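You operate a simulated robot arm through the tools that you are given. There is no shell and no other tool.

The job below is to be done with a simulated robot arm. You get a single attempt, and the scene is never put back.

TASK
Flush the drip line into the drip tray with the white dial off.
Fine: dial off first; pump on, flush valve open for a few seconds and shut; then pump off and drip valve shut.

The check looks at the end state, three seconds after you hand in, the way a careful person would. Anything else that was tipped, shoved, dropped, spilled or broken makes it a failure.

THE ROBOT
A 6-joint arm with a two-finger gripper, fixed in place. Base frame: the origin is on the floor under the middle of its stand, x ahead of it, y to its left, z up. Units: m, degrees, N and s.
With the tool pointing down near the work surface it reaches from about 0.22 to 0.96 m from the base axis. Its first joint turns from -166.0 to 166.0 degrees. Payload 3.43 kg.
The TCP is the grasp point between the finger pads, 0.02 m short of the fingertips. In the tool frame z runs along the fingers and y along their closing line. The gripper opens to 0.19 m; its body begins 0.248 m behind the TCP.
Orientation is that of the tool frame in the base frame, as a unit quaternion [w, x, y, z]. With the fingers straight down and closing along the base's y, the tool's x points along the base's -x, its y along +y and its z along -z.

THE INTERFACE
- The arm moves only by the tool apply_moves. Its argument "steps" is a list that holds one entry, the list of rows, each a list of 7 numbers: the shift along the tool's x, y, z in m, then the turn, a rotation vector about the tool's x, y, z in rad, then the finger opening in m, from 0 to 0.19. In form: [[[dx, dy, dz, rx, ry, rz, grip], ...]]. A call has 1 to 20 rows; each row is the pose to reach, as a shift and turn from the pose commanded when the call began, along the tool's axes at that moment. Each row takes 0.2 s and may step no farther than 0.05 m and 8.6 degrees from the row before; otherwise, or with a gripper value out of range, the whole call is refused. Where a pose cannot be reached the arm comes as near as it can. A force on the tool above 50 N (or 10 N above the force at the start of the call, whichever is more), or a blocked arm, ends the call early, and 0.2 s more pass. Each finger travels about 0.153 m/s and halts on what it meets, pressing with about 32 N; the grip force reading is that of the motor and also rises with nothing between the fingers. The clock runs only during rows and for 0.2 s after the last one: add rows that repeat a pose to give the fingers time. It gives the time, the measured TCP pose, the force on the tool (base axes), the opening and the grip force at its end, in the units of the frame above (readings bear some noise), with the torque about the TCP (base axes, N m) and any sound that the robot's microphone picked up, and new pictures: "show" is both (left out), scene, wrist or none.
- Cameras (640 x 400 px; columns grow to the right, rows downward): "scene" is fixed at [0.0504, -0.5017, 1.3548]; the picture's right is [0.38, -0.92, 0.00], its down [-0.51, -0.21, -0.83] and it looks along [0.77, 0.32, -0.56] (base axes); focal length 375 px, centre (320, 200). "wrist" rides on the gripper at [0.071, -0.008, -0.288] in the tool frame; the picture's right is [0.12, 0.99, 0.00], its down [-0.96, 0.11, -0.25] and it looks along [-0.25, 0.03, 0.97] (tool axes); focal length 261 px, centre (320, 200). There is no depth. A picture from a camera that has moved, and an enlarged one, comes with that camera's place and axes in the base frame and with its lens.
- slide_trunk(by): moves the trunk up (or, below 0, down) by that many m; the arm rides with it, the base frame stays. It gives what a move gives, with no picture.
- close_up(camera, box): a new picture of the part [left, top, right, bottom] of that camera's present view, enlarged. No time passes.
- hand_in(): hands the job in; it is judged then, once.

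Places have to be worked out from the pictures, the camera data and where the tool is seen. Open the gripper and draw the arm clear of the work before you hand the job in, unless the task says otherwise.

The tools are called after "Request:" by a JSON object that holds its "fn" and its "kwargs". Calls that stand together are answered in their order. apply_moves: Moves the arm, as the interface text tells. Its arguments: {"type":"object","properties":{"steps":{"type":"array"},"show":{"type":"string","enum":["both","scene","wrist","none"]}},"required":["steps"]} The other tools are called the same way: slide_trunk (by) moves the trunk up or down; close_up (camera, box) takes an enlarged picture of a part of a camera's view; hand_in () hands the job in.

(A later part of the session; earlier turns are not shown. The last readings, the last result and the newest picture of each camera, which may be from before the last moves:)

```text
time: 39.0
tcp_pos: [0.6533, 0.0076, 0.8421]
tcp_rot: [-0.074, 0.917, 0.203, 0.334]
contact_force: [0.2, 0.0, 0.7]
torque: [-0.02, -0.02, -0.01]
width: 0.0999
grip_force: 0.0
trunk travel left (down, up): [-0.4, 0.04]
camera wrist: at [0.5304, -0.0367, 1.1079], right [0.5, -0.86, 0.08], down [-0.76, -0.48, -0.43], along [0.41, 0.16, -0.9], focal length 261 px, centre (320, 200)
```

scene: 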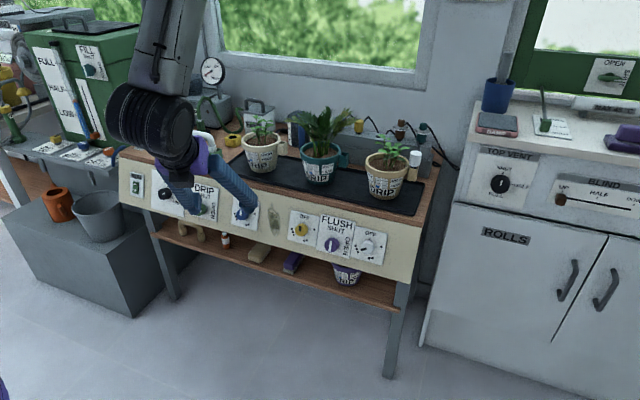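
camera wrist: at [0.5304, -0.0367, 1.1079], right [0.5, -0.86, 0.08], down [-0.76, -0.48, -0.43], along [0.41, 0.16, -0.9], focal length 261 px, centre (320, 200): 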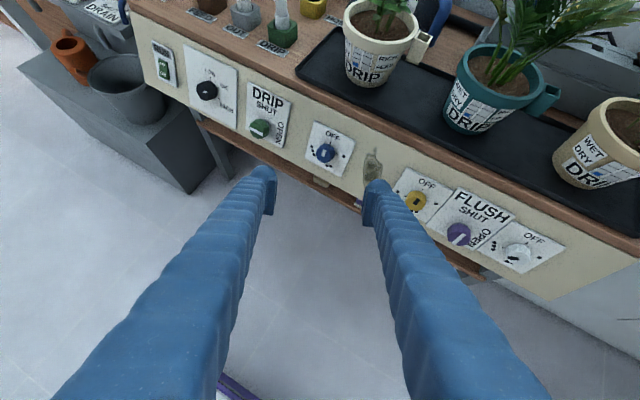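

The mirror branch is reached. Now I move to the stand-off 0.12 m in front of the white dial, square to the 20°-tilted panel.

Request:
{"fn": "apply_moves", "kwargs": {"steps": [[[-0.016, 0.0365, 0.0067, -0.0401, 0.0571, 0.0281, 0.1], [-0.0321, 0.073, 0.0134, -0.0802, 0.1142, 0.0561, 0.1], [-0.0481, 0.1095, 0.0201, -0.1203, 0.1713, 0.0842, 0.1], [-0.0642, 0.146, 0.0268, -0.1604, 0.2284, 0.1122, 0.1], [-0.0802, 0.1825, 0.0334, -0.2006, 0.2856, 0.1403, 0.1], [-0.0963, 0.219, 0.0401, -0.2407, 0.3427, 0.1683, 0.1], [-0.1123, 0.2555, 0.0468, -0.2808, 0.3998, 0.1964, 0.1], [-0.1284, 0.292, 0.0535, -0.3209, 0.4569, 0.2244, 0.1], [-0.1444, 0.3285, 0.0602, -0.361, 0.514, 0.2525, 0.1], [-0.1444, 0.3285, 0.0602, -0.361, 0.514, 0.2525, 0.1]]]}}

```text
time: 41.2
tcp_pos: [0.7298, -0.3195, 0.7053]
tcp_rot: [0.0, 0.819, 0.0, 0.574]
contact_force: [-1.1, -0.7, 0.0]
torque: [0.02, -0.01, 0.06]
width: 0.0998
grip_force: 0.0
trunk travel left (down, up): [-0.4, 0.04]
camera wrist: at [0.4845, -0.3091, 0.8695], right [0.04, -0.99, 0.11], down [-0.56, -0.12, -0.82], along [0.83, -0.03, -0.56], focal length 261 px, centre (320, 200)
```

scene: 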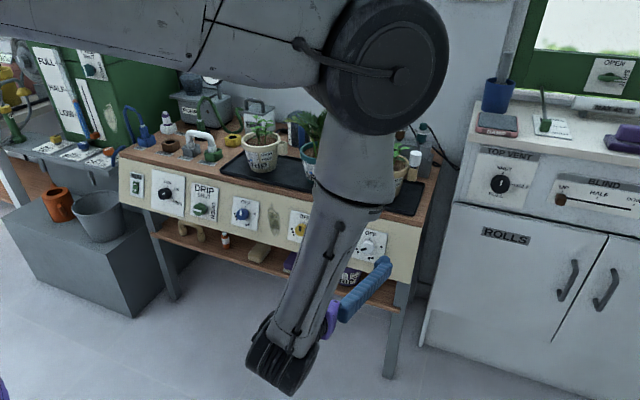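
wrist: 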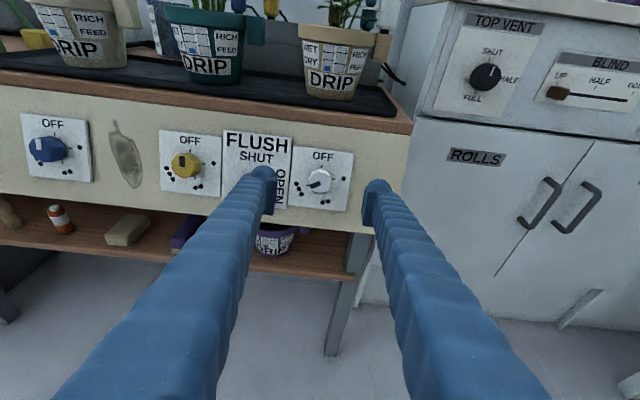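

Reached exactly. The dial sits close to the expected axis; I'll zoom in to refine its centre relative to the tool.

Request:
{"fn": "close_up", "kwargs": {"camera": "wrist", "box": [260, 135, 380, 210]}}

```text
5.33 times, centred on (320, 172) of wrist
camera zoom: at [0.4845, -0.3091, 0.8695], right [0.04, -0.99, 0.11], down [-0.56, -0.12, -0.82], along [0.83, -0.03, -0.56], focal length 1390 px, centre (320, 347)
```

zoom: 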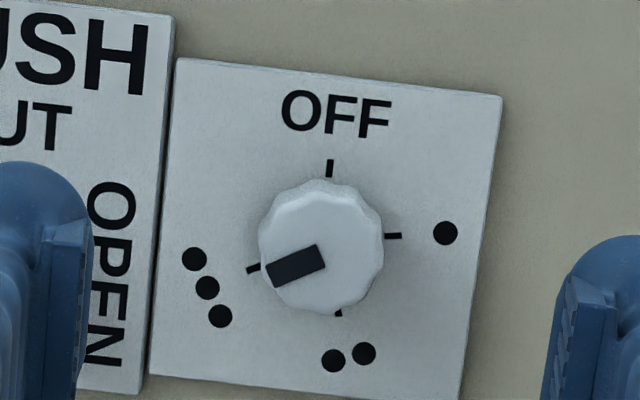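

The tool axis pierces the plate within ~1.5 mm of the dial's axis (ticks at 0/80/160/240°, pointer at the 240° mark). The stop is presumably between 240° and OFF, so I'll turn it counter-clockwise 240°. First pre-roll the tool +120° at stand-off with fingers at 0.06.

Request:
{"fn": "apply_moves", "kwargs": {"steps": [[[-0.0012, 0.0006, 0, 0, 0, 0.1396, 0.06], [-0.0012, 0.0006, 0, 0, 0, 0.2792, 0.06], [-0.0012, 0.0006, 0, 0, 0, 0.4189, 0.06], [-0.0012, 0.0006, 0, 0, 0, 0.5585, 0.06], [-0.0012, 0.0006, 0, 0, 0, 0.6981, 0.06], [-0.0012, 0.0006, 0, 0, 0, 0.8377, 0.06], [-0.0012, 0.0006, 0, 0, 0, 0.9774, 0.06], [-0.0012, 0.0006, 0, 0, 0, 1.117, 0.06], [-0.0012, 0.0006, 0, 0, 0, 1.2566, 0.06], [-0.0012, 0.0006, 0, 0, 0, 1.3962, 0.06], [-0.0012, 0.0006, 0, 0, 0, 1.5359, 0.06], [-0.0012, 0.0006, 0, 0, 0, 1.6755, 0.06], [-0.0012, 0.0006, 0, 0, 0, 1.8151, 0.06], [-0.0012, 0.0006, 0, 0, 0, 1.9547, 0.06], [-0.0012, 0.0006, 0, 0, 0, 2.0944, 0.06], [-0.0012, 0.0006, 0, 0, 0, 2.0944, 0.06]]]}}

```text
time: 44.6
tcp_pos: [0.726, -0.3205, 0.7048]
tcp_rot: [0.497, -0.409, 0.71, -0.286]
contact_force: [1.0, 0.9, 0.4]
torque: [0.0, -0.01, 0.02]
width: 0.0599
grip_force: 0.1
trunk travel left (down, up): [-0.4, 0.04]
camera wrist: at [0.4464, -0.3839, 0.7773], right [-0.31, 0.39, -0.86], down [-0.1, 0.89, 0.44], along [0.94, 0.23, -0.24], focal length 261 px, centre (320, 200)
```

scene: 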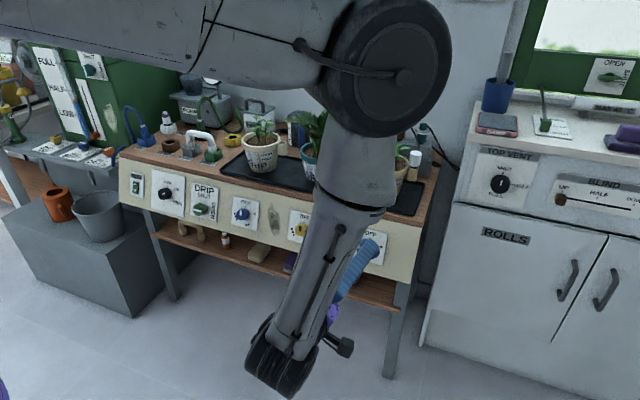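
wrist: 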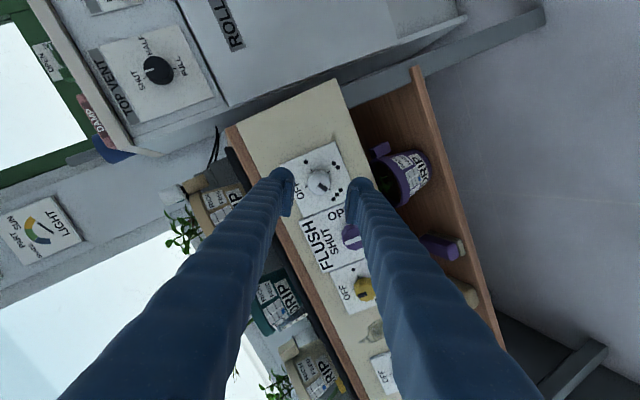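

Roll +120° reached without limits. Quick check of centring from this view before advancing.

Request:
{"fn": "close_up", "kwargs": {"camera": "wrist", "box": [260, 140, 380, 215]}}

```text
5.33 times, centred on (320, 178) of wrist
camera zoom: at [0.4464, -0.3839, 0.7773], right [-0.31, 0.39, -0.86], down [-0.1, 0.89, 0.44], along [0.94, 0.23, -0.24], focal length 1390 px, centre (320, 320)
```

zoom: 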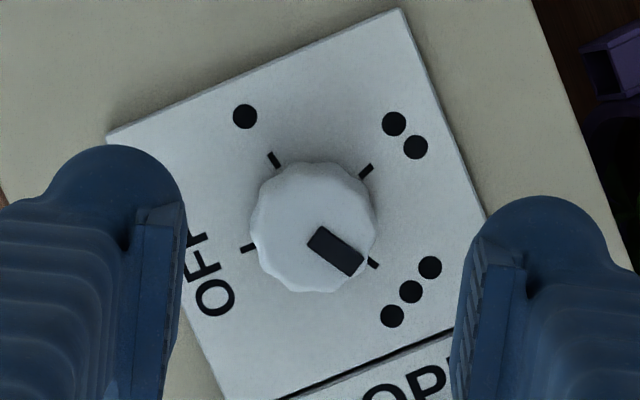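

Combining both views, the dial axis is ~2 mm further up the plate; I'll correct and advance along the tool axis to leave fingertips ~6 mm off the plate.

Request:
{"fn": "apply_moves", "kwargs": {"steps": [[[-0.0014, -0.0014, 0.03, 0, 0, 0, 0.06], [-0.0014, -0.0014, 0.06, 0, 0, 0, 0.06], [-0.0014, -0.0014, 0.08, 0, 0, 0, 0.06], [-0.0014, -0.0014, 0.09, 0, 0, 0, 0.06], [-0.0014, -0.0014, 0.095, 0, 0, 0, 0.06], [-0.0014, -0.0014, 0.095, 0, 0, 0, 0.06]]]}}

```text
time: 46.0
tcp_pos: [0.816, -0.321, 0.6732]
tcp_rot: [0.497, -0.41, 0.709, -0.287]
contact_force: [-0.2, -0.4, 0.7]
torque: [0.01, -0.01, 0.03]
width: 0.0598
grip_force: 0.0
trunk travel left (down, up): [-0.4, 0.04]
camera wrist: at [0.5364, -0.3839, 0.7461], right [-0.32, 0.39, -0.86], down [-0.1, 0.89, 0.44], along [0.94, 0.23, -0.24], focal length 261 px, centre (320, 200)
```

scene: 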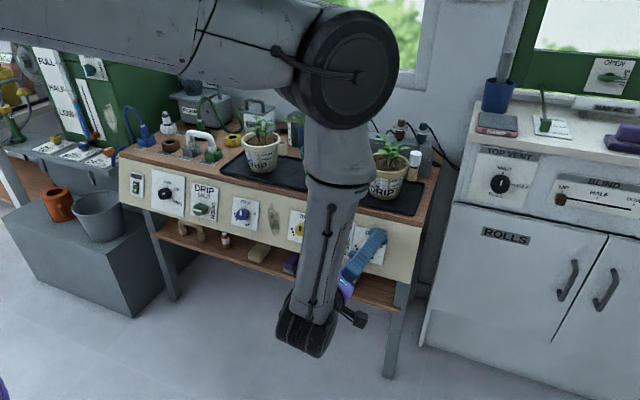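
wrist: 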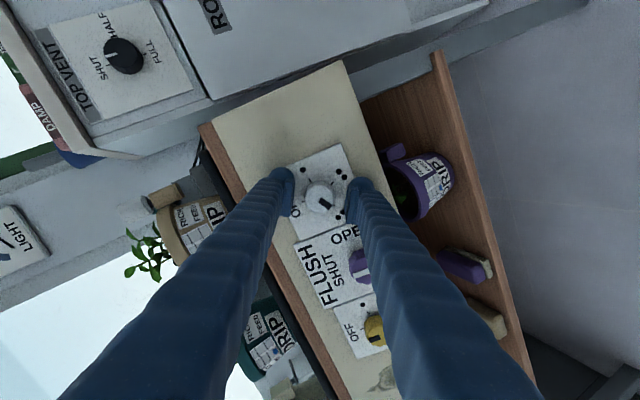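

No contact yet; zoom to check the knob lies between the pads.

Request:
{"fn": "close_up", "kwargs": {"camera": "wrist", "box": [260, 150, 380, 225]}}

```text
5.33 times, centred on (320, 188) of wrist
camera zoom: at [0.5364, -0.3839, 0.7461], right [-0.32, 0.39, -0.86], down [-0.1, 0.89, 0.44], along [0.94, 0.23, -0.24], focal length 1390 px, centre (320, 267)
```

zoom: 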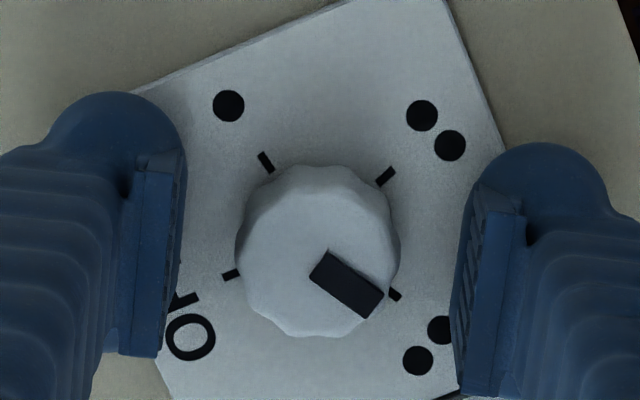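

The knob is centred between the pads; it's ~2 mm off along the pad width and a bit deeper is possible. I'll correct that, close on it and check the grip.

Request:
{"fn": "apply_moves", "kwargs": {"steps": [[[-0.002, 0, 0.003, 0, 0, 0, 0.06], [-0.002, 0, 0.003, 0, 0, 0, 0.045], [-0.002, 0, 0.003, 0, 0, 0, 0.03], [-0.002, 0, 0.003, 0, 0, 0, 0.025], [-0.002, 0, 0.003, 0, 0, 0, 0.025]]], "show": "wrist"}}

```text
time: 47.2
tcp_pos: [0.8183, -0.3193, 0.6745]
tcp_rot: [0.497, -0.409, 0.709, -0.287]
contact_force: [-27.1, -3.8, 7.4]
torque: [0.05, 0.12, -0.09]
width: 0.0339
grip_force: 45.0
trunk travel left (down, up): [-0.4, 0.04]
camera wrist: at [0.538, -0.3819, 0.7468], right [-0.31, 0.39, -0.86], down [-0.1, 0.89, 0.44], along [0.94, 0.23, -0.24], focal length 261 px, centre (320, 200)
```

wrist: 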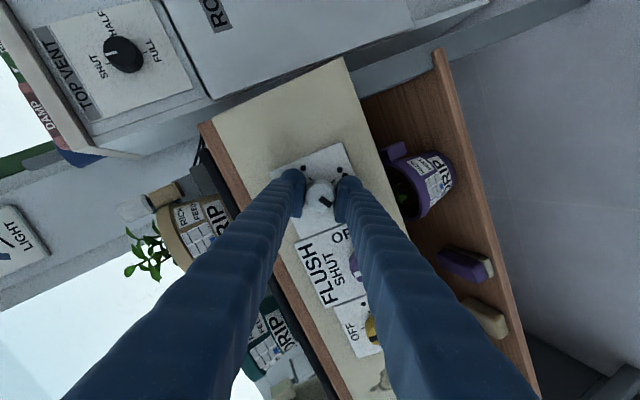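

Gripped at 0.034 m wide, but there's 27 N pushing back along the panel normal, so the fingertips press on the plate. I'll open slightly, back off 5 mm and re-close.

Request:
{"fn": "apply_moves", "kwargs": {"steps": [[[0, 0, 0, 0, 0, 0, 0.05], [0, 0, -0.005, 0, 0, 0, 0.05], [0, 0, -0.005, 0, 0, 0, 0.04], [0, 0, -0.005, 0, 0, 0, 0.025], [0, 0, -0.005, 0, 0, 0, 0.025]]], "show": "none"}}

Request:
{"fn": "close_up", "kwargs": {"camera": "wrist", "box": [260, 150, 380, 225]}}

```text
time: 48.4
tcp_pos: [0.8156, -0.319, 0.6756]
tcp_rot: [0.496, -0.411, 0.709, -0.287]
contact_force: [3.3, 2.3, 4.0]
torque: [-0.02, -0.13, 0.15]
width: 0.0332
grip_force: 45.1
trunk travel left (down, up): [-0.4, 0.04]
```

```text
5.33 times, centred on (320, 188) of wrist
camera zoom: at [0.5359, -0.3819, 0.7479], right [-0.31, 0.39, -0.86], down [-0.1, 0.89, 0.44], along [0.94, 0.23, -0.24], focal length 1390 px, centre (320, 267)
```

zoom: 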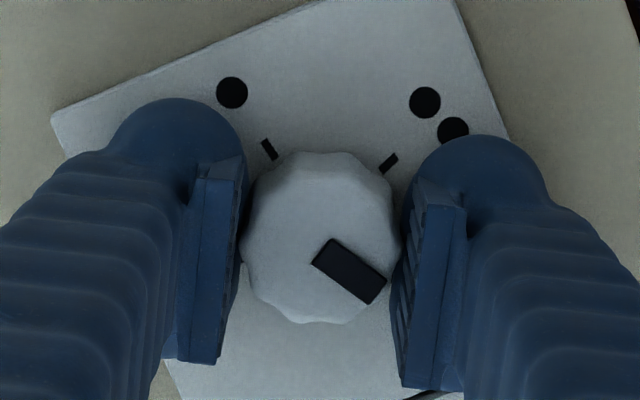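

Clean grip with low force. Now I turn counter-clockwise (−rz), first 40° to check that the dial follows freely.

Request:
{"fn": "apply_moves", "kwargs": {"steps": [[[0, 0, 0, 0, 0, -0.14, 0.025], [0, 0, 0, 0, 0, -0.28, 0.025], [0, 0, 0, 0, 0, -0.42, 0.025], [0, 0, 0, 0, 0, -0.56, 0.025], [0, 0, 0, 0, 0, -0.698, 0.025]]], "show": "none"}}

Request:
{"fn": "close_up", "kwargs": {"camera": "wrist", "box": [260, 150, 380, 225]}}

```text
time: 49.6
tcp_pos: [0.8153, -0.3192, 0.6738]
tcp_rot: [-0.367, 0.628, -0.526, 0.44]
contact_force: [15.3, 1.7, -3.3]
torque: [-0.03, -0.04, -0.01]
width: 0.0332
grip_force: 45.6
trunk travel left (down, up): [-0.4, 0.04]
```

```text
5.33 times, centred on (320, 188) of wrist
camera zoom: at [0.5523, -0.3843, 0.7931], right [-0.33, -0.29, -0.9], down [-0.33, 0.93, -0.18], along [0.89, 0.24, -0.4], focal length 1390 px, centre (320, 267)
```

zoom: 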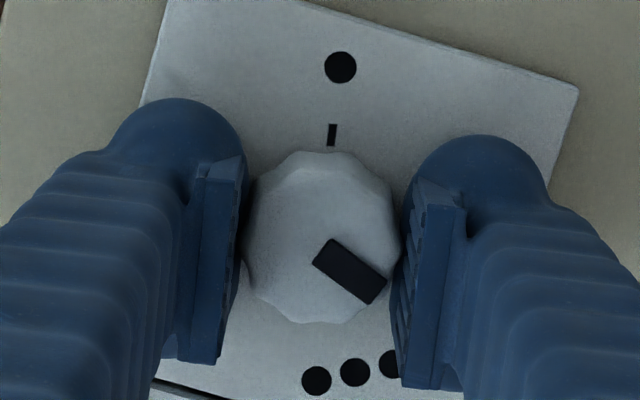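

The dial follows with the gripper and low torque. Continue counter-clockwise another 104°.

Request:
{"fn": "apply_moves", "kwargs": {"steps": [[[0, 0, 0, 0, 0, -0.1396, 0.025], [0, 0, 0, 0, 0, -0.2793, 0.025], [0, 0, 0, 0, 0, -0.4189, 0.025], [0, 0, 0, 0, 0, -0.5586, 0.025], [0, 0, 0, 0, 0, -0.6982, 0.025], [0, 0, 0, 0, 0, -0.8378, 0.025], [0, 0, 0, 0, 0, -0.9775, 0.025], [0, 0, 0, 0, 0, -1.1171, 0.025], [0, 0, 0, 0, 0, -1.2568, 0.025], [0, 0, 0, 0, 0, -1.3964, 0.025], [0, 0, 0, 0, 0, -1.536, 0.025], [0, 0, 0, 0, 0, -1.6757, 0.025], [0, 0, 0, 0, 0, -1.8153, 0.025]]], "show": "none"}}

Request:
{"fn": "close_up", "kwargs": {"camera": "wrist", "box": [260, 150, 380, 225]}}

```text
time: 52.4
tcp_pos: [0.8144, -0.3215, 0.674]
tcp_rot: [0.121, 0.802, 0.17, 0.559]
contact_force: [0.6, -17.0, -19.1]
torque: [-0.1, 0.44, -0.28]
width: 0.0331
grip_force: 45.0
trunk travel left (down, up): [-0.4, 0.04]
```

```text
5.33 times, centred on (320, 188) of wrist
camera zoom: at [0.5658, -0.2813, 0.8303], right [0.18, -0.86, 0.48], down [-0.52, -0.5, -0.69], along [0.84, -0.13, -0.53], focal length 1390 px, centre (320, 267)
```

zoom: 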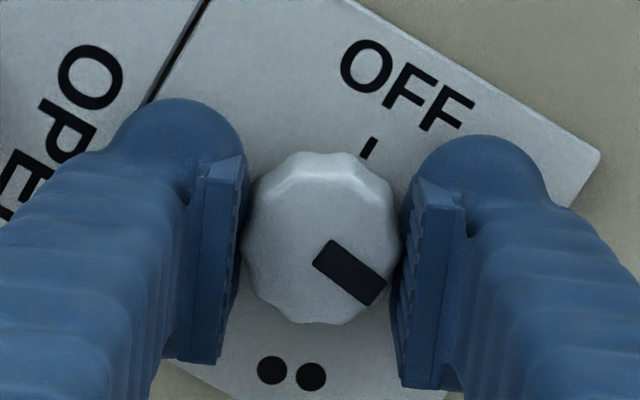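

Dial is now between 2 and 1 dots and following. Lateral reaction of ~25 N shows a ~2 mm axis offset, so I shift slightly (−y, −z) while completing the remaining 96°.

Request:
{"fn": "apply_moves", "kwargs": {"steps": [[[-0.0012, 0.0005, 0, 0, 0, -0.1396, 0.025], [-0.0025, 0.001, 0, 0, 0, -0.2793, 0.025], [-0.0025, 0.001, 0, 0, 0, -0.4189, 0.025], [-0.0025, 0.001, 0, 0, 0, -0.5586, 0.025], [-0.0025, 0.001, 0, 0, 0, -0.6982, 0.025], [-0.0025, 0.001, 0, 0, 0, -0.8378, 0.025], [-0.0025, 0.001, 0, 0, 0, -0.9775, 0.025], [-0.0025, 0.001, 0, 0, 0, -1.1171, 0.025], [-0.0025, 0.001, 0, 0, 0, -1.2568, 0.025], [-0.0025, 0.001, 0, 0, 0, -1.3964, 0.025]]], "show": "none"}}

Request:
{"fn": "close_up", "kwargs": {"camera": "wrist", "box": [260, 150, 380, 225]}}

```text
time: 54.6
tcp_pos: [0.8139, -0.3197, 0.6743]
tcp_rot: [0.453, 0.503, 0.646, 0.353]
contact_force: [7.9, -5.9, 8.0]
torque: [0.13, 0.07, 0.31]
width: 0.0334
grip_force: 45.4
trunk travel left (down, up): [-0.4, 0.04]
```

```text
5.33 times, centred on (320, 188) of wrist
camera zoom: at [0.536, -0.2526, 0.7494], right [0.32, 0.36, 0.88], down [-0.11, -0.9, 0.41], along [0.94, -0.23, -0.25], focal length 1390 px, centre (320, 267)
```

zoom: 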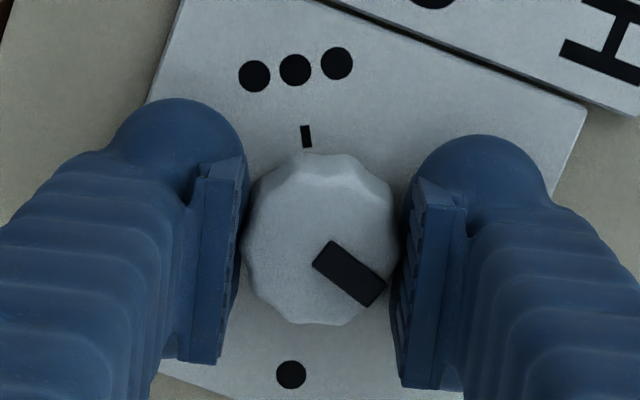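

224° done; about 14–16° remains to OFF. I'll turn another 14° and check the torque.

Request:
{"fn": "apply_moves", "kwargs": {"steps": [[[0, 0, 0, 0, 0, -0.13, 0.025], [0, 0, 0, 0, 0, -0.245, 0.025], [0, 0, 0, 0, 0, -0.245, 0.025]]], "show": "none"}}

Request:
{"fn": "close_up", "kwargs": {"camera": "wrist", "box": [260, 150, 380, 225]}}

```text
time: 55.4
tcp_pos: [0.8151, -0.3208, 0.6751]
tcp_rot: [0.492, 0.421, 0.703, 0.294]
contact_force: [14.1, -5.8, 13.2]
torque: [-0.09, -0.21, -0.16]
width: 0.0334
grip_force: 45.4
trunk travel left (down, up): [-0.4, 0.04]
```

```text
5.33 times, centred on (320, 188) of wrist
camera zoom: at [0.5309, -0.2607, 0.7352], right [0.28, 0.57, 0.77], down [-0.04, -0.79, 0.61], along [0.96, -0.2, -0.2], focal length 1390 px, centre (320, 267)
```

zoom: 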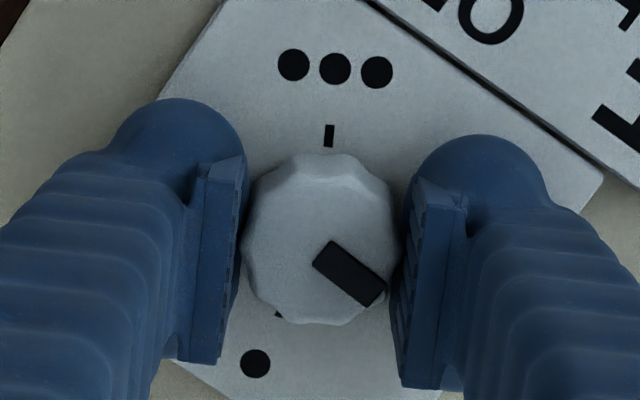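

The pointer should be about at OFF now (238° turned). I'll do the last 2°, open the fingers and back away to check.

Request:
{"fn": "apply_moves", "kwargs": {"steps": [[[0, 0, 0, 0, 0, -0.035, 0.025], [0, 0, 0, 0, 0, -0.035, 0.04], [0, 0, 0, 0, 0, -0.035, 0.06], [0, 0, 0, 0, 0, -0.035, 0.06], [0, 0, -0.03, 0, 0, -0.035, 0.06], [0, 0, -0.07, 0, 0, -0.035, 0.06], [0, 0, -0.1, 0, 0, -0.035, 0.06]]], "show": "none"}}

Request:
{"fn": "close_up", "kwargs": {"camera": "wrist", "box": [240, 120, 400, 220]}}

```text
time: 57.0
tcp_pos: [0.7213, -0.3198, 0.7076]
tcp_rot: [0.497, 0.41, 0.71, 0.286]
contact_force: [-0.8, 0.4, 0.2]
torque: [0.0, -0.01, 0.02]
width: 0.0598
grip_force: 0.0
trunk travel left (down, up): [-0.4, 0.04]
```

```text
4.00 times, centred on (320, 170) of wrist
camera zoom: at [0.4353, -0.2619, 0.7663], right [0.27, 0.6, 0.75], down [-0.03, -0.77, 0.63], along [0.96, -0.2, -0.19], focal length 1043 px, centre (320, 320)
```

zoom: 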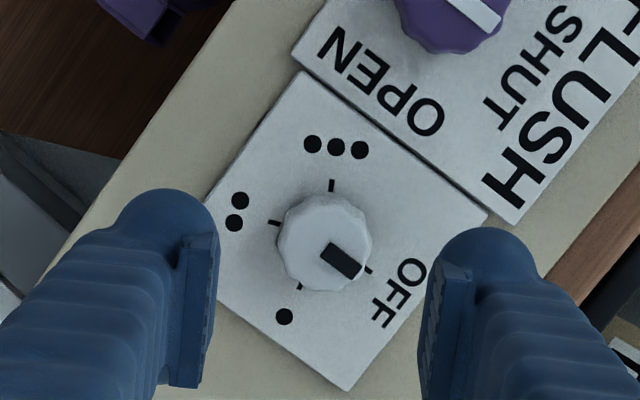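

The pointer lines up with the OFF tick. Next is the RUN switch at about (0.833, 0.53, 0.643); in this arm branch I'll approach it yawed ~50° left and press with closed fingertips. First roll back upright while retreating and closing the fingers.

Request:
{"fn": "apply_moves", "kwargs": {"steps": [[[0.009, 0.0044, -0.0019, 0, 0, 0.1396, 0.05], [0.018, 0.0088, -0.0038, 0, 0, 0.2792, 0.03], [0.027, 0.0132, -0.0056, 0, 0, 0.4189, 0.0], [0.036, 0.0176, -0.0075, 0, 0, 0.5585, 0.0], [0.045, 0.022, -0.0094, 0, 0, 0.6981, 0.0], [0.054, 0.0264, -0.0113, 0, 0, 0.8377, 0.0], [0.063, 0.0308, -0.0132, 0, 0, 0.9774, 0.0], [0.072, 0.0352, -0.015, 0, 0, 1.117, 0.0], [0.081, 0.0396, -0.0169, 0, 0, 1.2566, 0.0], [0.09, 0.044, -0.0188, 0, 0, 1.3962, 0.0], [0.099, 0.0484, -0.0207, 0, 0, 1.5359, 0.0], [0.108, 0.0528, -0.0226, 0, 0, 1.6755, 0.0], [0.117, 0.0572, -0.0244, 0, 0, 1.8151, 0.0], [0.126, 0.0616, -0.0263, 0, 0, 1.9547, 0.0], [0.135, 0.066, -0.0282, 0, 0, 2.0944, 0.0], [0.135, 0.066, -0.0282, 0, 0, 2.0944, 0.0]]]}}

```text
time: 60.4
tcp_pos: [0.6907, -0.1706, 0.7081]
tcp_rot: [0.0, 0.819, 0.0, 0.574]
contact_force: [0.2, -0.7, 0.2]
torque: [-0.04, 0.04, -0.01]
width: 0.0
grip_force: 32.0
trunk travel left (down, up): [-0.4, 0.04]
camera wrist: at [0.4445, -0.16, 0.8735], right [0.04, -0.99, 0.11], down [-0.56, -0.12, -0.82], along [0.83, -0.03, -0.56], focal length 261 px, centre (320, 200)
```

scene: 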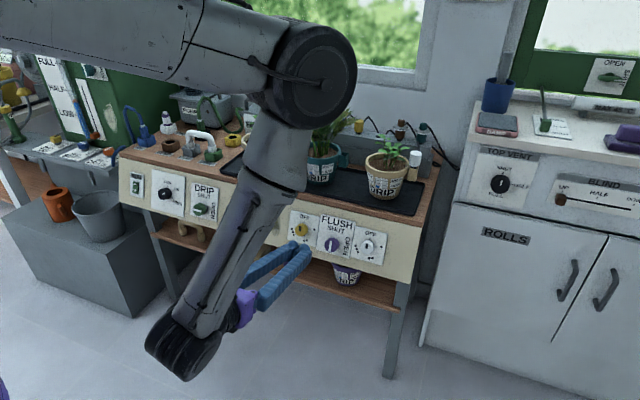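
wrist: 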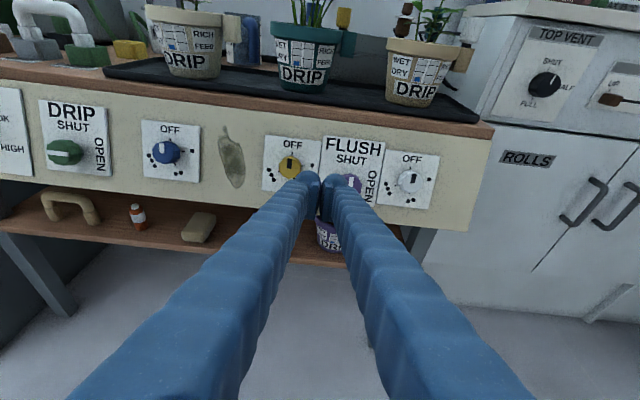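

Upright again with a clear view; let me verify the white dial and measure the FLUSH knob from here.

Request:
{"fn": "close_up", "kwargs": {"camera": "scene", "box": [315, 210, 395, 260]}}

Request:
{"fn": "close_up", "kwargs": {"camera": "wrist", "box": [250, 120, 450, 220]}}

Request:
{"fn": "close_up", "kwargs": {"camera": "wrist", "box": [0, 70, 140, 200]}}

```text
8.00 times, centred on (355, 235) of scene
camera zoom: at [0.0504, -0.5017, 1.3548], right [0.38, -0.92, 0.0], down [-0.51, -0.21, -0.83], along [0.77, 0.32, -0.56], focal length 3003 px, centre (40, -80)
```

zoom: 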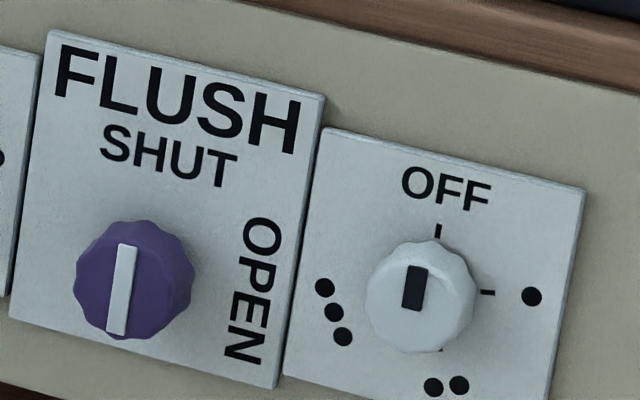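

```text
3.20 times, centred on (350, 170) of wrist
camera zoom: at [0.4445, -0.16, 0.8735], right [0.04, -0.99, 0.11], down [-0.56, -0.12, -0.82], along [0.83, -0.03, -0.56], focal length 834 px, centre (224, 296)
```

zoom: 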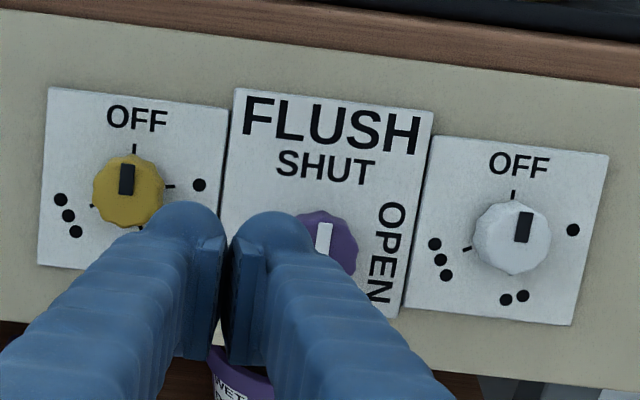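

```text
3.08 times, centred on (70, 135) of wrist
camera zoom: at [0.4445, -0.16, 0.8735], right [0.04, -0.99, 0.11], down [-0.56, -0.12, -0.82], along [0.83, -0.03, -0.56], focal length 802 px, centre (1089, 400)
```

zoom: 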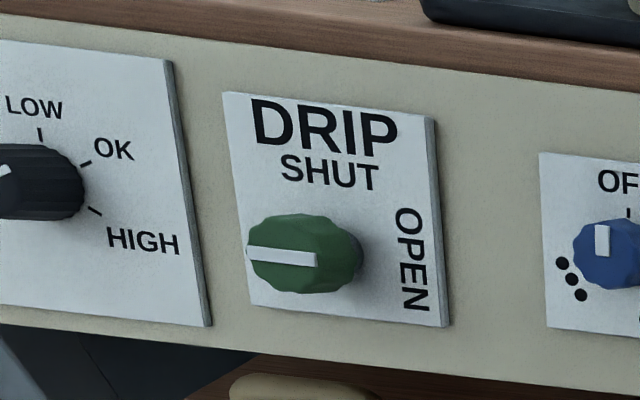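

White dial is confirmed at OFF. Now I sweep left in front of the panel to a stand-off by the RUN switch, yawing the tool 50° left on the way.

Request:
{"fn": "apply_moves", "kwargs": {"steps": [[[-0.0011, -0.047, 0.0029, 0.0547, 0, -0.0199, 0], [-0.0023, -0.0939, 0.0058, 0.1093, 0, -0.0398, 0], [-0.0034, -0.1409, 0.0088, 0.164, 0, -0.0597, 0], [-0.0046, -0.1879, 0.0117, 0.2187, 0, -0.0796, 0], [-0.0057, -0.2349, 0.0146, 0.2733, 0, -0.0995, 0], [-0.0069, -0.2818, 0.0175, 0.328, 0, -0.1194, 0], [-0.008, -0.3288, 0.0204, 0.3827, 0, -0.1393, 0], [-0.0092, -0.3758, 0.0234, 0.4373, 0, -0.1592, 0], [-0.0103, -0.4228, 0.0263, 0.492, 0, -0.1791, 0], [-0.0115, -0.4697, 0.0292, 0.5467, 0, -0.199, 0], [-0.0126, -0.5167, 0.0321, 0.6013, 0, -0.2189, 0], [-0.0138, -0.5637, 0.035, 0.656, 0, -0.2388, 0], [-0.0149, -0.6107, 0.038, 0.7107, 0, -0.2587, 0], [-0.0161, -0.6576, 0.0409, 0.7653, 0, -0.2786, 0], [-0.0172, -0.7046, 0.0438, 0.82, 0, -0.2985, 0], [-0.0172, -0.7046, 0.0438, 0.82, 0, -0.2985, 0]]]}}

```text
time: 63.8
tcp_pos: [0.7244, 0.5359, 0.6735]
tcp_rot: [-0.242, 0.743, 0.348, 0.518]
contact_force: [-0.8, 0.1, 0.1]
torque: [-0.02, 0.0, -0.05]
width: 0.0
grip_force: 31.0
trunk travel left (down, up): [-0.4, 0.04]
camera wrist: at [0.5606, 0.3546, 0.8384], right [0.79, -0.61, 0.11], down [-0.27, -0.51, -0.82], along [0.55, 0.61, -0.56], focal length 261 px, centre (320, 200)
```

scene: 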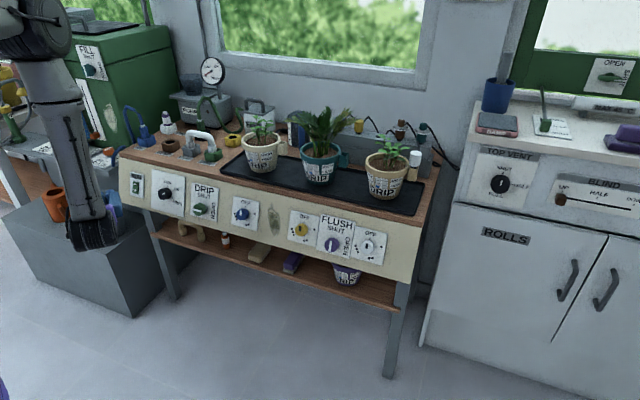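
wrist: 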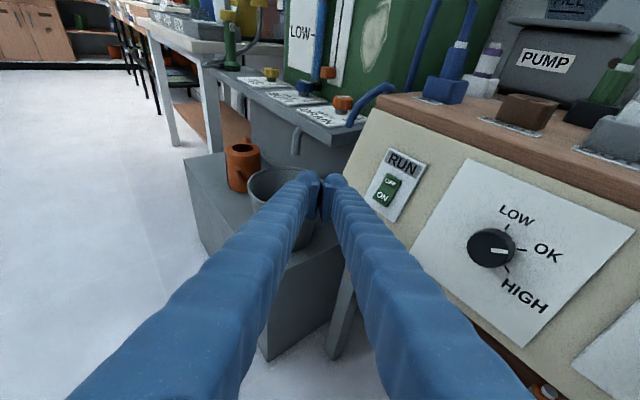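

Stand-off reached; the RUN rocker is visible to the right of the fingertips. Zooming for its exact location.

Request:
{"fn": "close_up", "kwargs": {"camera": "wrist", "box": [300, 140, 460, 240]}}

Request:
{"fn": "close_up", "kwargs": {"camera": "scene", "box": [110, 165, 190, 215]}}

```text
4.00 times, centred on (380, 190) of wrist
camera zoom: at [0.5606, 0.3546, 0.8384], right [0.79, -0.61, 0.11], down [-0.27, -0.51, -0.82], along [0.55, 0.61, -0.56], focal length 1043 px, centre (80, 240)
```

zoom: 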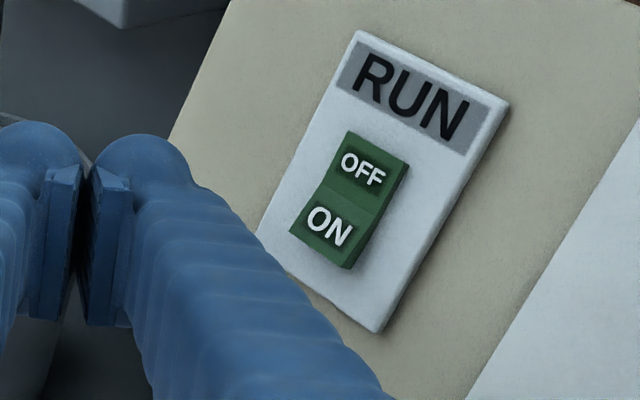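

```text
8.00 times, centred on (150, 190) of scene
camera zoom: at [0.0504, -0.5017, 1.3548], right [0.38, -0.92, 0.0], down [-0.51, -0.21, -0.83], along [0.77, 0.32, -0.56], focal length 3003 px, centre (1680, 280)
```

zoom: 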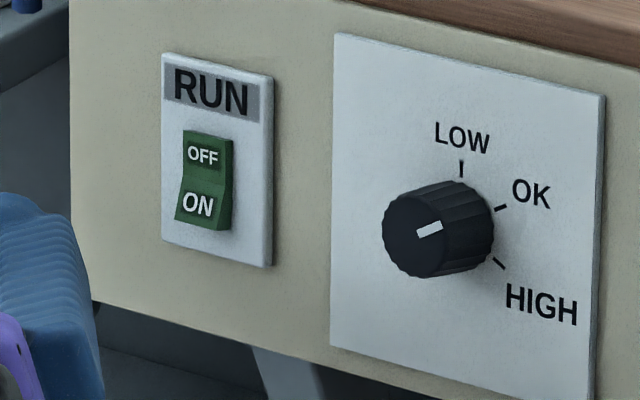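

The ON half of the rocker triangulates to (0.834, 0.530, 0.643). I'll push along the panel normal so the right fingertip corner lands on it, with small final steps.

Request:
{"fn": "apply_moves", "kwargs": {"steps": [[[-0.0042, 0.0271, 0.0256, 0, 0, 0, 0], [-0.0085, 0.0542, 0.0512, 0, 0, 0, 0], [-0.009, 0.0578, 0.0546, 0, 0, 0, 0], [-0.0094, 0.0599, 0.0567, 0, 0, 0, 0], [-0.0097, 0.0621, 0.0587, 0, 0, 0, 0], [-0.0099, 0.0635, 0.0601, 0, 0, 0, 0]]]}}

```text
time: 64.6
tcp_pos: [0.7937, 0.5355, 0.6464]
tcp_rot: [-0.245, 0.742, 0.35, 0.518]
contact_force: [-18.8, -0.8, 10.6]
torque: [-0.06, -0.47, -0.22]
width: 0.0
grip_force: 32.6
trunk travel left (down, up): [-0.4, 0.04]
stopped in row 4: the force on the tool passed its limit at 52 N (the readings are from after the stop); the commanded pose is now the measured one
camera wrist: at [0.6314, 0.3533, 0.8124], right [0.79, -0.6, 0.11], down [-0.27, -0.51, -0.82], along [0.55, 0.62, -0.56], focal length 261 px, centre (320, 200)
```

scene: 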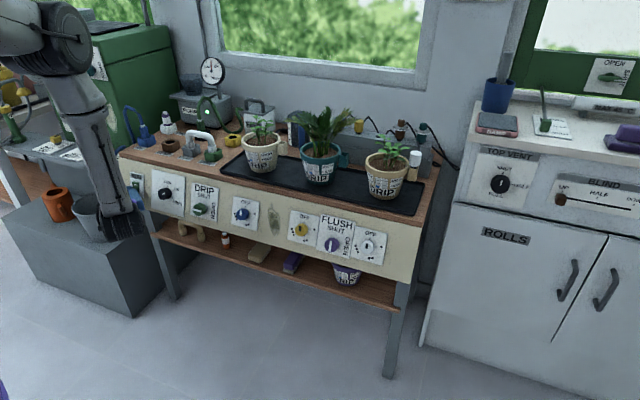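
wrist: 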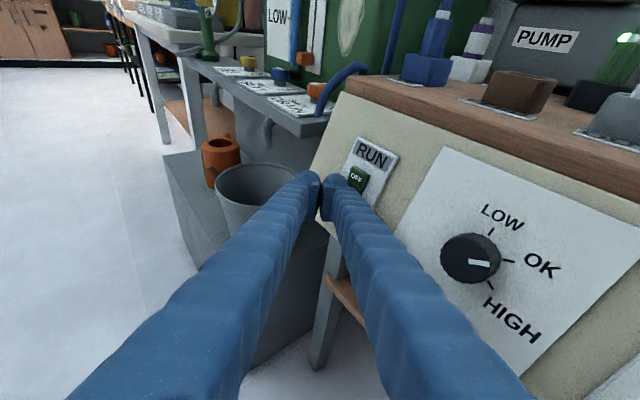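

Contact stopped at the force limit; the gauge looks to have moved. Let me check gauge and rocker.

Request:
{"fn": "close_up", "kwargs": {"camera": "scene", "box": [175, 45, 275, 107]}}

Request:
{"fn": "close_up", "kwargs": {"camera": "wrist", "box": [300, 130, 420, 205]}}

Request:
{"fn": "close_up", "kwargs": {"camera": "wrist", "box": [480, 0, 640, 100]}}

```text
6.40 times, centred on (225, 76) of scene
camera zoom: at [0.0504, -0.5017, 1.3548], right [0.38, -0.92, 0.0], down [-0.51, -0.21, -0.83], along [0.77, 0.32, -0.56], focal length 2402 px, centre (928, 994)
```

zoom: 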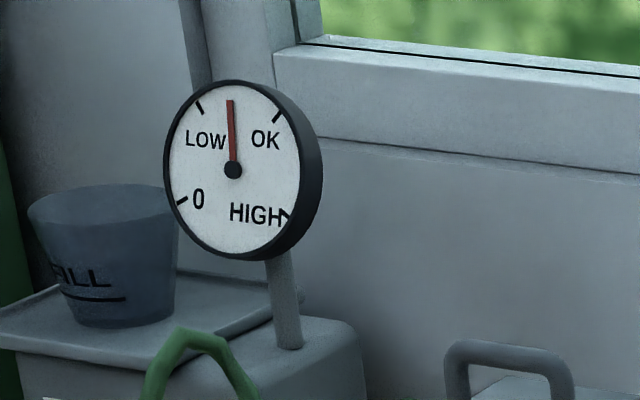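

```text
5.33 times, centred on (360, 168) of wrist
camera zoom: at [0.6314, 0.3533, 0.8124], right [0.79, -0.6, 0.11], down [-0.27, -0.51, -0.82], along [0.55, 0.62, -0.56], focal length 1390 px, centre (107, 373)
```

zoom: 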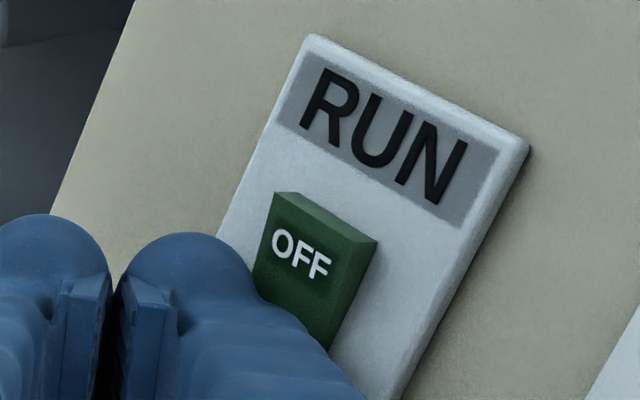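

```text
4.00 times, centred on (560, 50) of wrist
camera zoom: at [0.6314, 0.3533, 0.8124], right [0.79, -0.6, 0.11], down [-0.27, -0.51, -0.82], along [0.55, 0.62, -0.56], focal length 1043 px, centre (-640, 800)
```

zoom: 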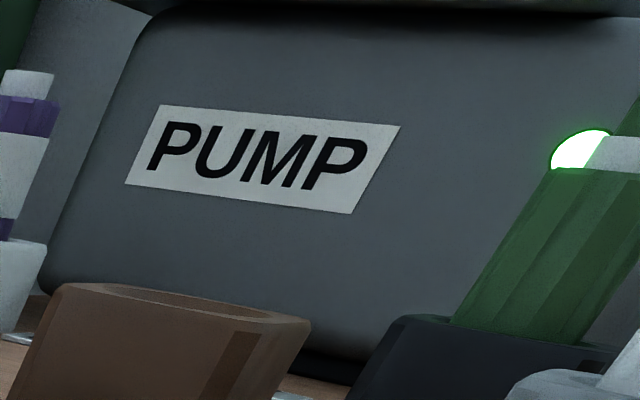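

Pump is running (green light on, gauge needle rising toward OK). Now I retract and sweep back to the FLUSH stand-off.

Request:
{"fn": "apply_moves", "kwargs": {"steps": [[[0.0045, -0.029, -0.0273, 0, 0, 0, 0], [0.009, -0.0578, -0.0546, 0, 0, 0, 0], [-0.002, -0.029, -0.0868, -0.0483, 0, 0.0178, 0], [-0.0131, -0.0002, -0.119, -0.0967, 0, 0.0357, 0], [-0.0241, 0.0286, -0.1512, -0.145, 0, 0.0535, 0], [-0.0352, 0.0574, -0.1834, -0.1934, 0, 0.0713, 0], [-0.0462, 0.0863, -0.2157, -0.2417, 0, 0.0892, 0], [-0.0572, 0.1151, -0.2479, -0.29, 0, 0.107, 0], [-0.0683, 0.1439, -0.2801, -0.3384, 0, 0.1248, 0], [-0.0793, 0.1727, -0.3123, -0.3867, 0, 0.1426, 0], [-0.0904, 0.2015, -0.3445, -0.4351, 0, 0.1605, 0], [-0.1014, 0.2303, -0.3767, -0.4834, 0, 0.1783, 0.02], [-0.1124, 0.2591, -0.4089, -0.5317, 0, 0.1961, 0.04], [-0.1235, 0.2879, -0.4411, -0.5801, 0, 0.214, 0.06], [-0.1345, 0.3167, -0.4733, -0.6284, 0, 0.2318, 0.075], [-0.1456, 0.3455, -0.5055, -0.6768, 0, 0.2496, 0.075], [-0.1566, 0.3744, -0.5378, -0.7251, 0, 0.2675, 0.075], [-0.1676, 0.4032, -0.57, -0.7734, 0, 0.2853, 0.075], [-0.1787, 0.432, -0.6022, -0.8218, 0, 0.3031, 0.075], [-0.1787, 0.432, -0.6022, -0.8218, 0, 0.3031, 0.075]]]}}

Request:
{"fn": "close_up", "kwargs": {"camera": "wrist", "box": [250, 125, 390, 212]}}

Request:
{"fn": "close_up", "kwargs": {"camera": "scene", "box": [120, 45, 280, 220]}}

```text
time: 68.8
tcp_pos: [0.7254, -0.2238, 0.6871]
tcp_rot: [-0.001, 0.821, 0.001, 0.571]
contact_force: [-0.5, -0.3, -0.7]
torque: [0.04, 0.01, 0.03]
width: 0.0749
grip_force: 0.0
trunk travel left (down, up): [-0.4, 0.04]
camera wrist: at [0.4806, -0.2132, 0.8531], right [0.04, -0.99, 0.11], down [-0.57, -0.12, -0.82], along [0.82, -0.03, -0.57], focal length 261 px, centre (320, 200)
```

scene: 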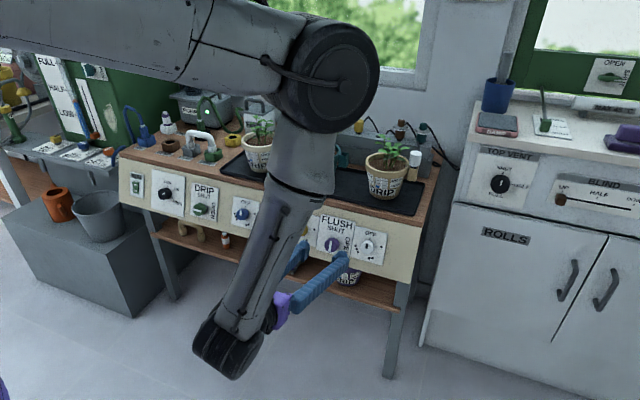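
wrist: 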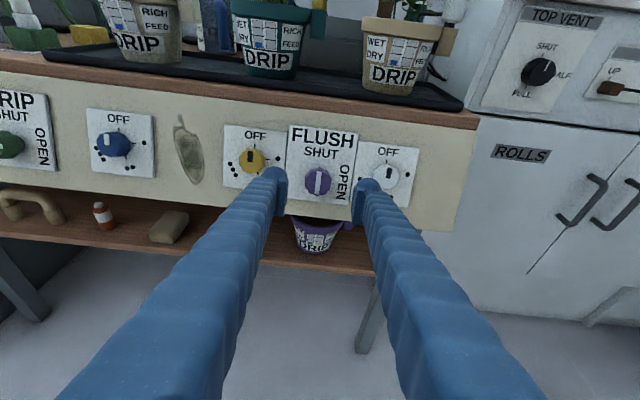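

```text
4.57 times, centred on (320, 168) of wrist
camera zoom: at [0.4806, -0.2132, 0.8531], right [0.04, -0.99, 0.11], down [-0.57, -0.12, -0.82], along [0.82, -0.03, -0.57], focal length 1192 px, centre (320, 344)
```

zoom: 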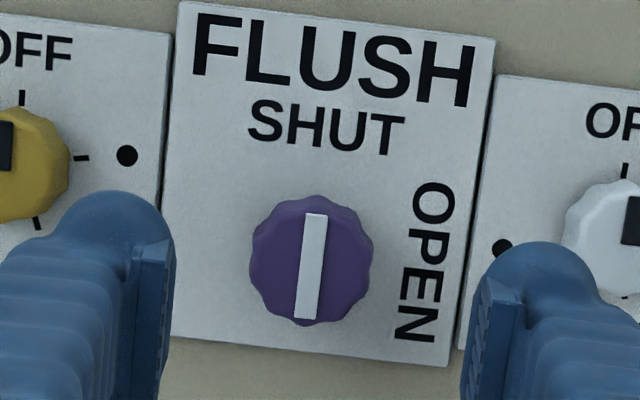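

```text
2.29 times, centred on (200, 132) of scene
camera zoom: at [0.0504, -0.5017, 1.3548], right [0.38, -0.92, 0.0], down [-0.51, -0.21, -0.83], along [0.77, 0.32, -0.56], focal length 858 px, centre (594, 354)
```

zoom: 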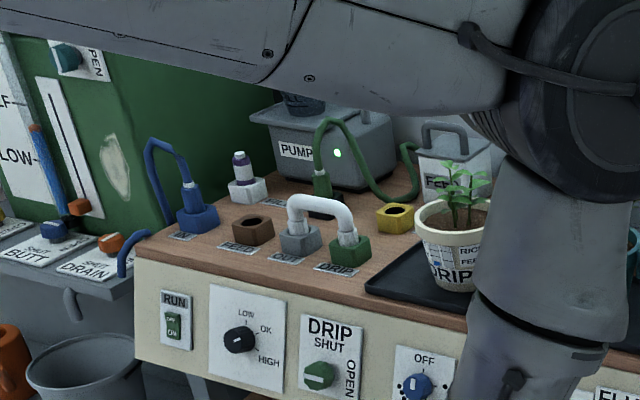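

Pump light is on and FLUSH is in view: the knob is ~2 mm left and ~1 mm up of the tool axis. I'll correct, advance ~0.085 m and close on the purple knob.

Request:
{"fn": "apply_moves", "kwargs": {"steps": [[[0.001, -0.0022, 0.03, 0, 0, 0, 0.06], [0.001, -0.0022, 0.06, 0, 0, 0, 0.06], [0.001, -0.0022, 0.075, 0, 0, 0, 0.06], [0.001, -0.0022, 0.085, 0, 0, 0, 0.06], [0.001, -0.0022, 0.085, 0, 0, 0, 0.06], [0.001, -0.0022, 0.085, 0, 0, 0, 0.045], [0.001, -0.0022, 0.085, 0, 0, 0, 0.03], [0.001, -0.0022, 0.085, 0, 0, 0, 0.03]]], "show": "none"}}

Request:
{"fn": "close_up", "kwargs": {"camera": "wrist", "box": [250, 140, 390, 227]}}

```text
time: 70.6
tcp_pos: [0.8067, -0.2195, 0.6571]
tcp_rot: [-0.001, 0.821, 0.001, 0.571]
contact_force: [2.0, 1.2, -2.0]
torque: [-0.01, -0.01, 0.01]
width: 0.0378
grip_force: 44.7
trunk travel left (down, up): [-0.4, 0.04]
```

```text
4.57 times, centred on (320, 184) of wrist
camera zoom: at [0.5617, -0.2101, 0.8244], right [0.04, -0.99, 0.11], down [-0.57, -0.12, -0.82], along [0.82, -0.03, -0.57], focal length 1192 px, centre (320, 275)
```

zoom: 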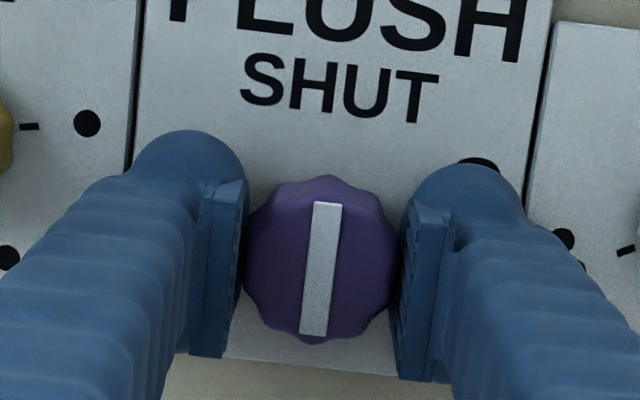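

Solid grip on FLUSH (0.038 m wide, negligible side force). Now turn it clockwise 90° to OPEN and hold.

Request:
{"fn": "apply_moves", "kwargs": {"steps": [[[0, 0, 0, 0, 0, 0.1428, 0.03], [0, 0, 0, 0, 0, 0.2856, 0.03], [0, 0, 0, 0, 0, 0.4284, 0.03], [0, 0, 0, 0, 0, 0.5712, 0.03], [0, 0, 0, 0, 0, 0.714, 0.03], [0, 0, 0, 0, 0, 0.8568, 0.03], [0, 0, 0, 0, 0, 0.9996, 0.03], [0, 0, 0, 0, 0, 1.1424, 0.03], [0, 0, 0, 0, 0, 1.2852, 0.03], [0, 0, 0, 0, 0, 1.428, 0.03], [0, 0, 0, 0, 0, 1.5708, 0.03], [0, 0, 0, 0, 0, 1.5708, 0.03], [0, 0, 0, 0, 0, 1.5708, 0.03], [0, 0, 0, 0, 0, 1.5708, 0.03]]], "show": "both"}}

Request:
{"fn": "close_up", "kwargs": {"camera": "wrist", "box": [250, 140, 390, 227]}}

Request:
{"fn": "close_up", "kwargs": {"camera": "scene", "box": [230, 100, 440, 230]}}

```text
time: 73.6
tcp_pos: [0.8088, -0.2187, 0.6593]
tcp_rot: [-0.404, 0.581, -0.58, 0.404]
contact_force: [-19.7, 27.5, 9.6]
torque: [0.12, -0.04, 0.26]
width: 0.0381
grip_force: 44.9
trunk travel left (down, up): [-0.4, 0.04]
camera wrist: at [0.5407, -0.2892, 0.7662], right [-0.34, -0.12, -0.93], down [-0.28, 0.96, -0.02], along [0.9, 0.25, -0.36], focal length 261 px, centre (320, 200)
```

scene: 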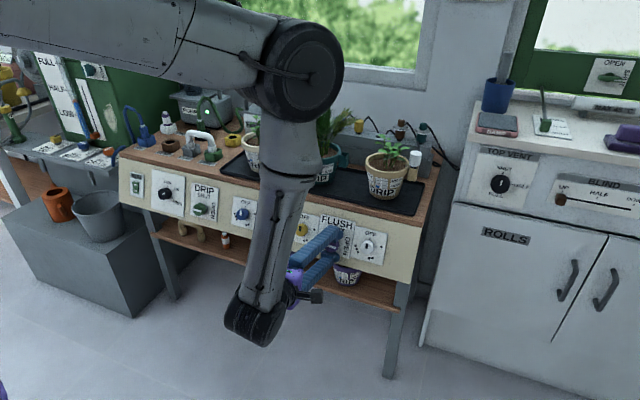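
wrist: 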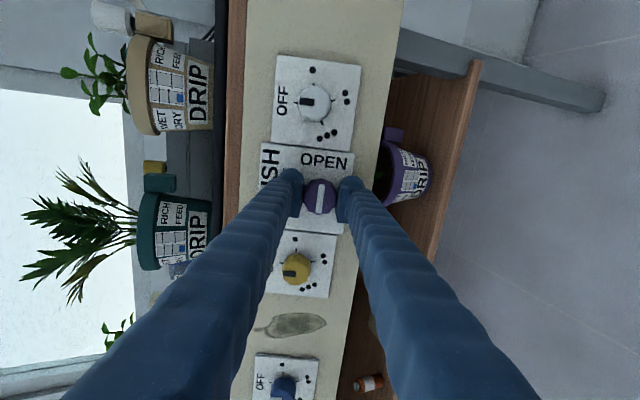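

```text
4.57 times, centred on (320, 184) of wrist
camera zoom: at [0.5407, -0.2892, 0.7662], right [-0.34, -0.12, -0.93], down [-0.28, 0.96, -0.02], along [0.9, 0.25, -0.36], focal length 1192 px, centre (320, 275)
```

zoom: 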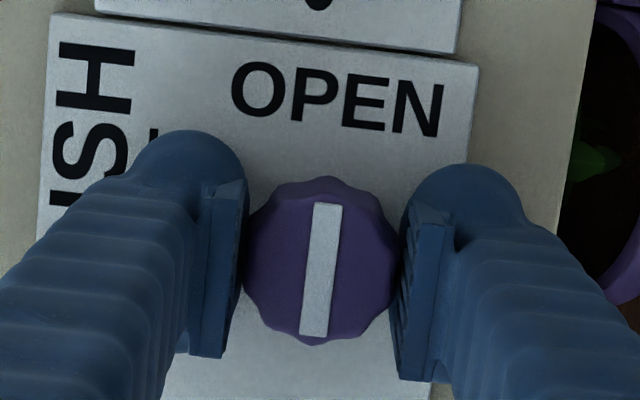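

```text
3.05 times, centred on (335, 165) of scene
camera zoom: at [0.0504, -0.5017, 1.3548], right [0.38, -0.92, 0.0], down [-0.51, -0.21, -0.83], along [0.77, 0.32, -0.56], focal length 1144 px, centre (274, 307)
```

zoom: 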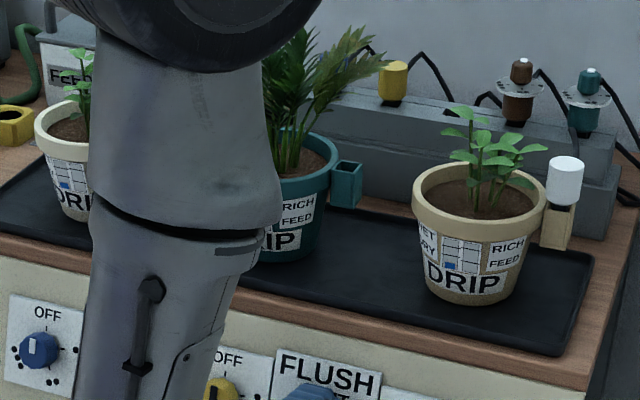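

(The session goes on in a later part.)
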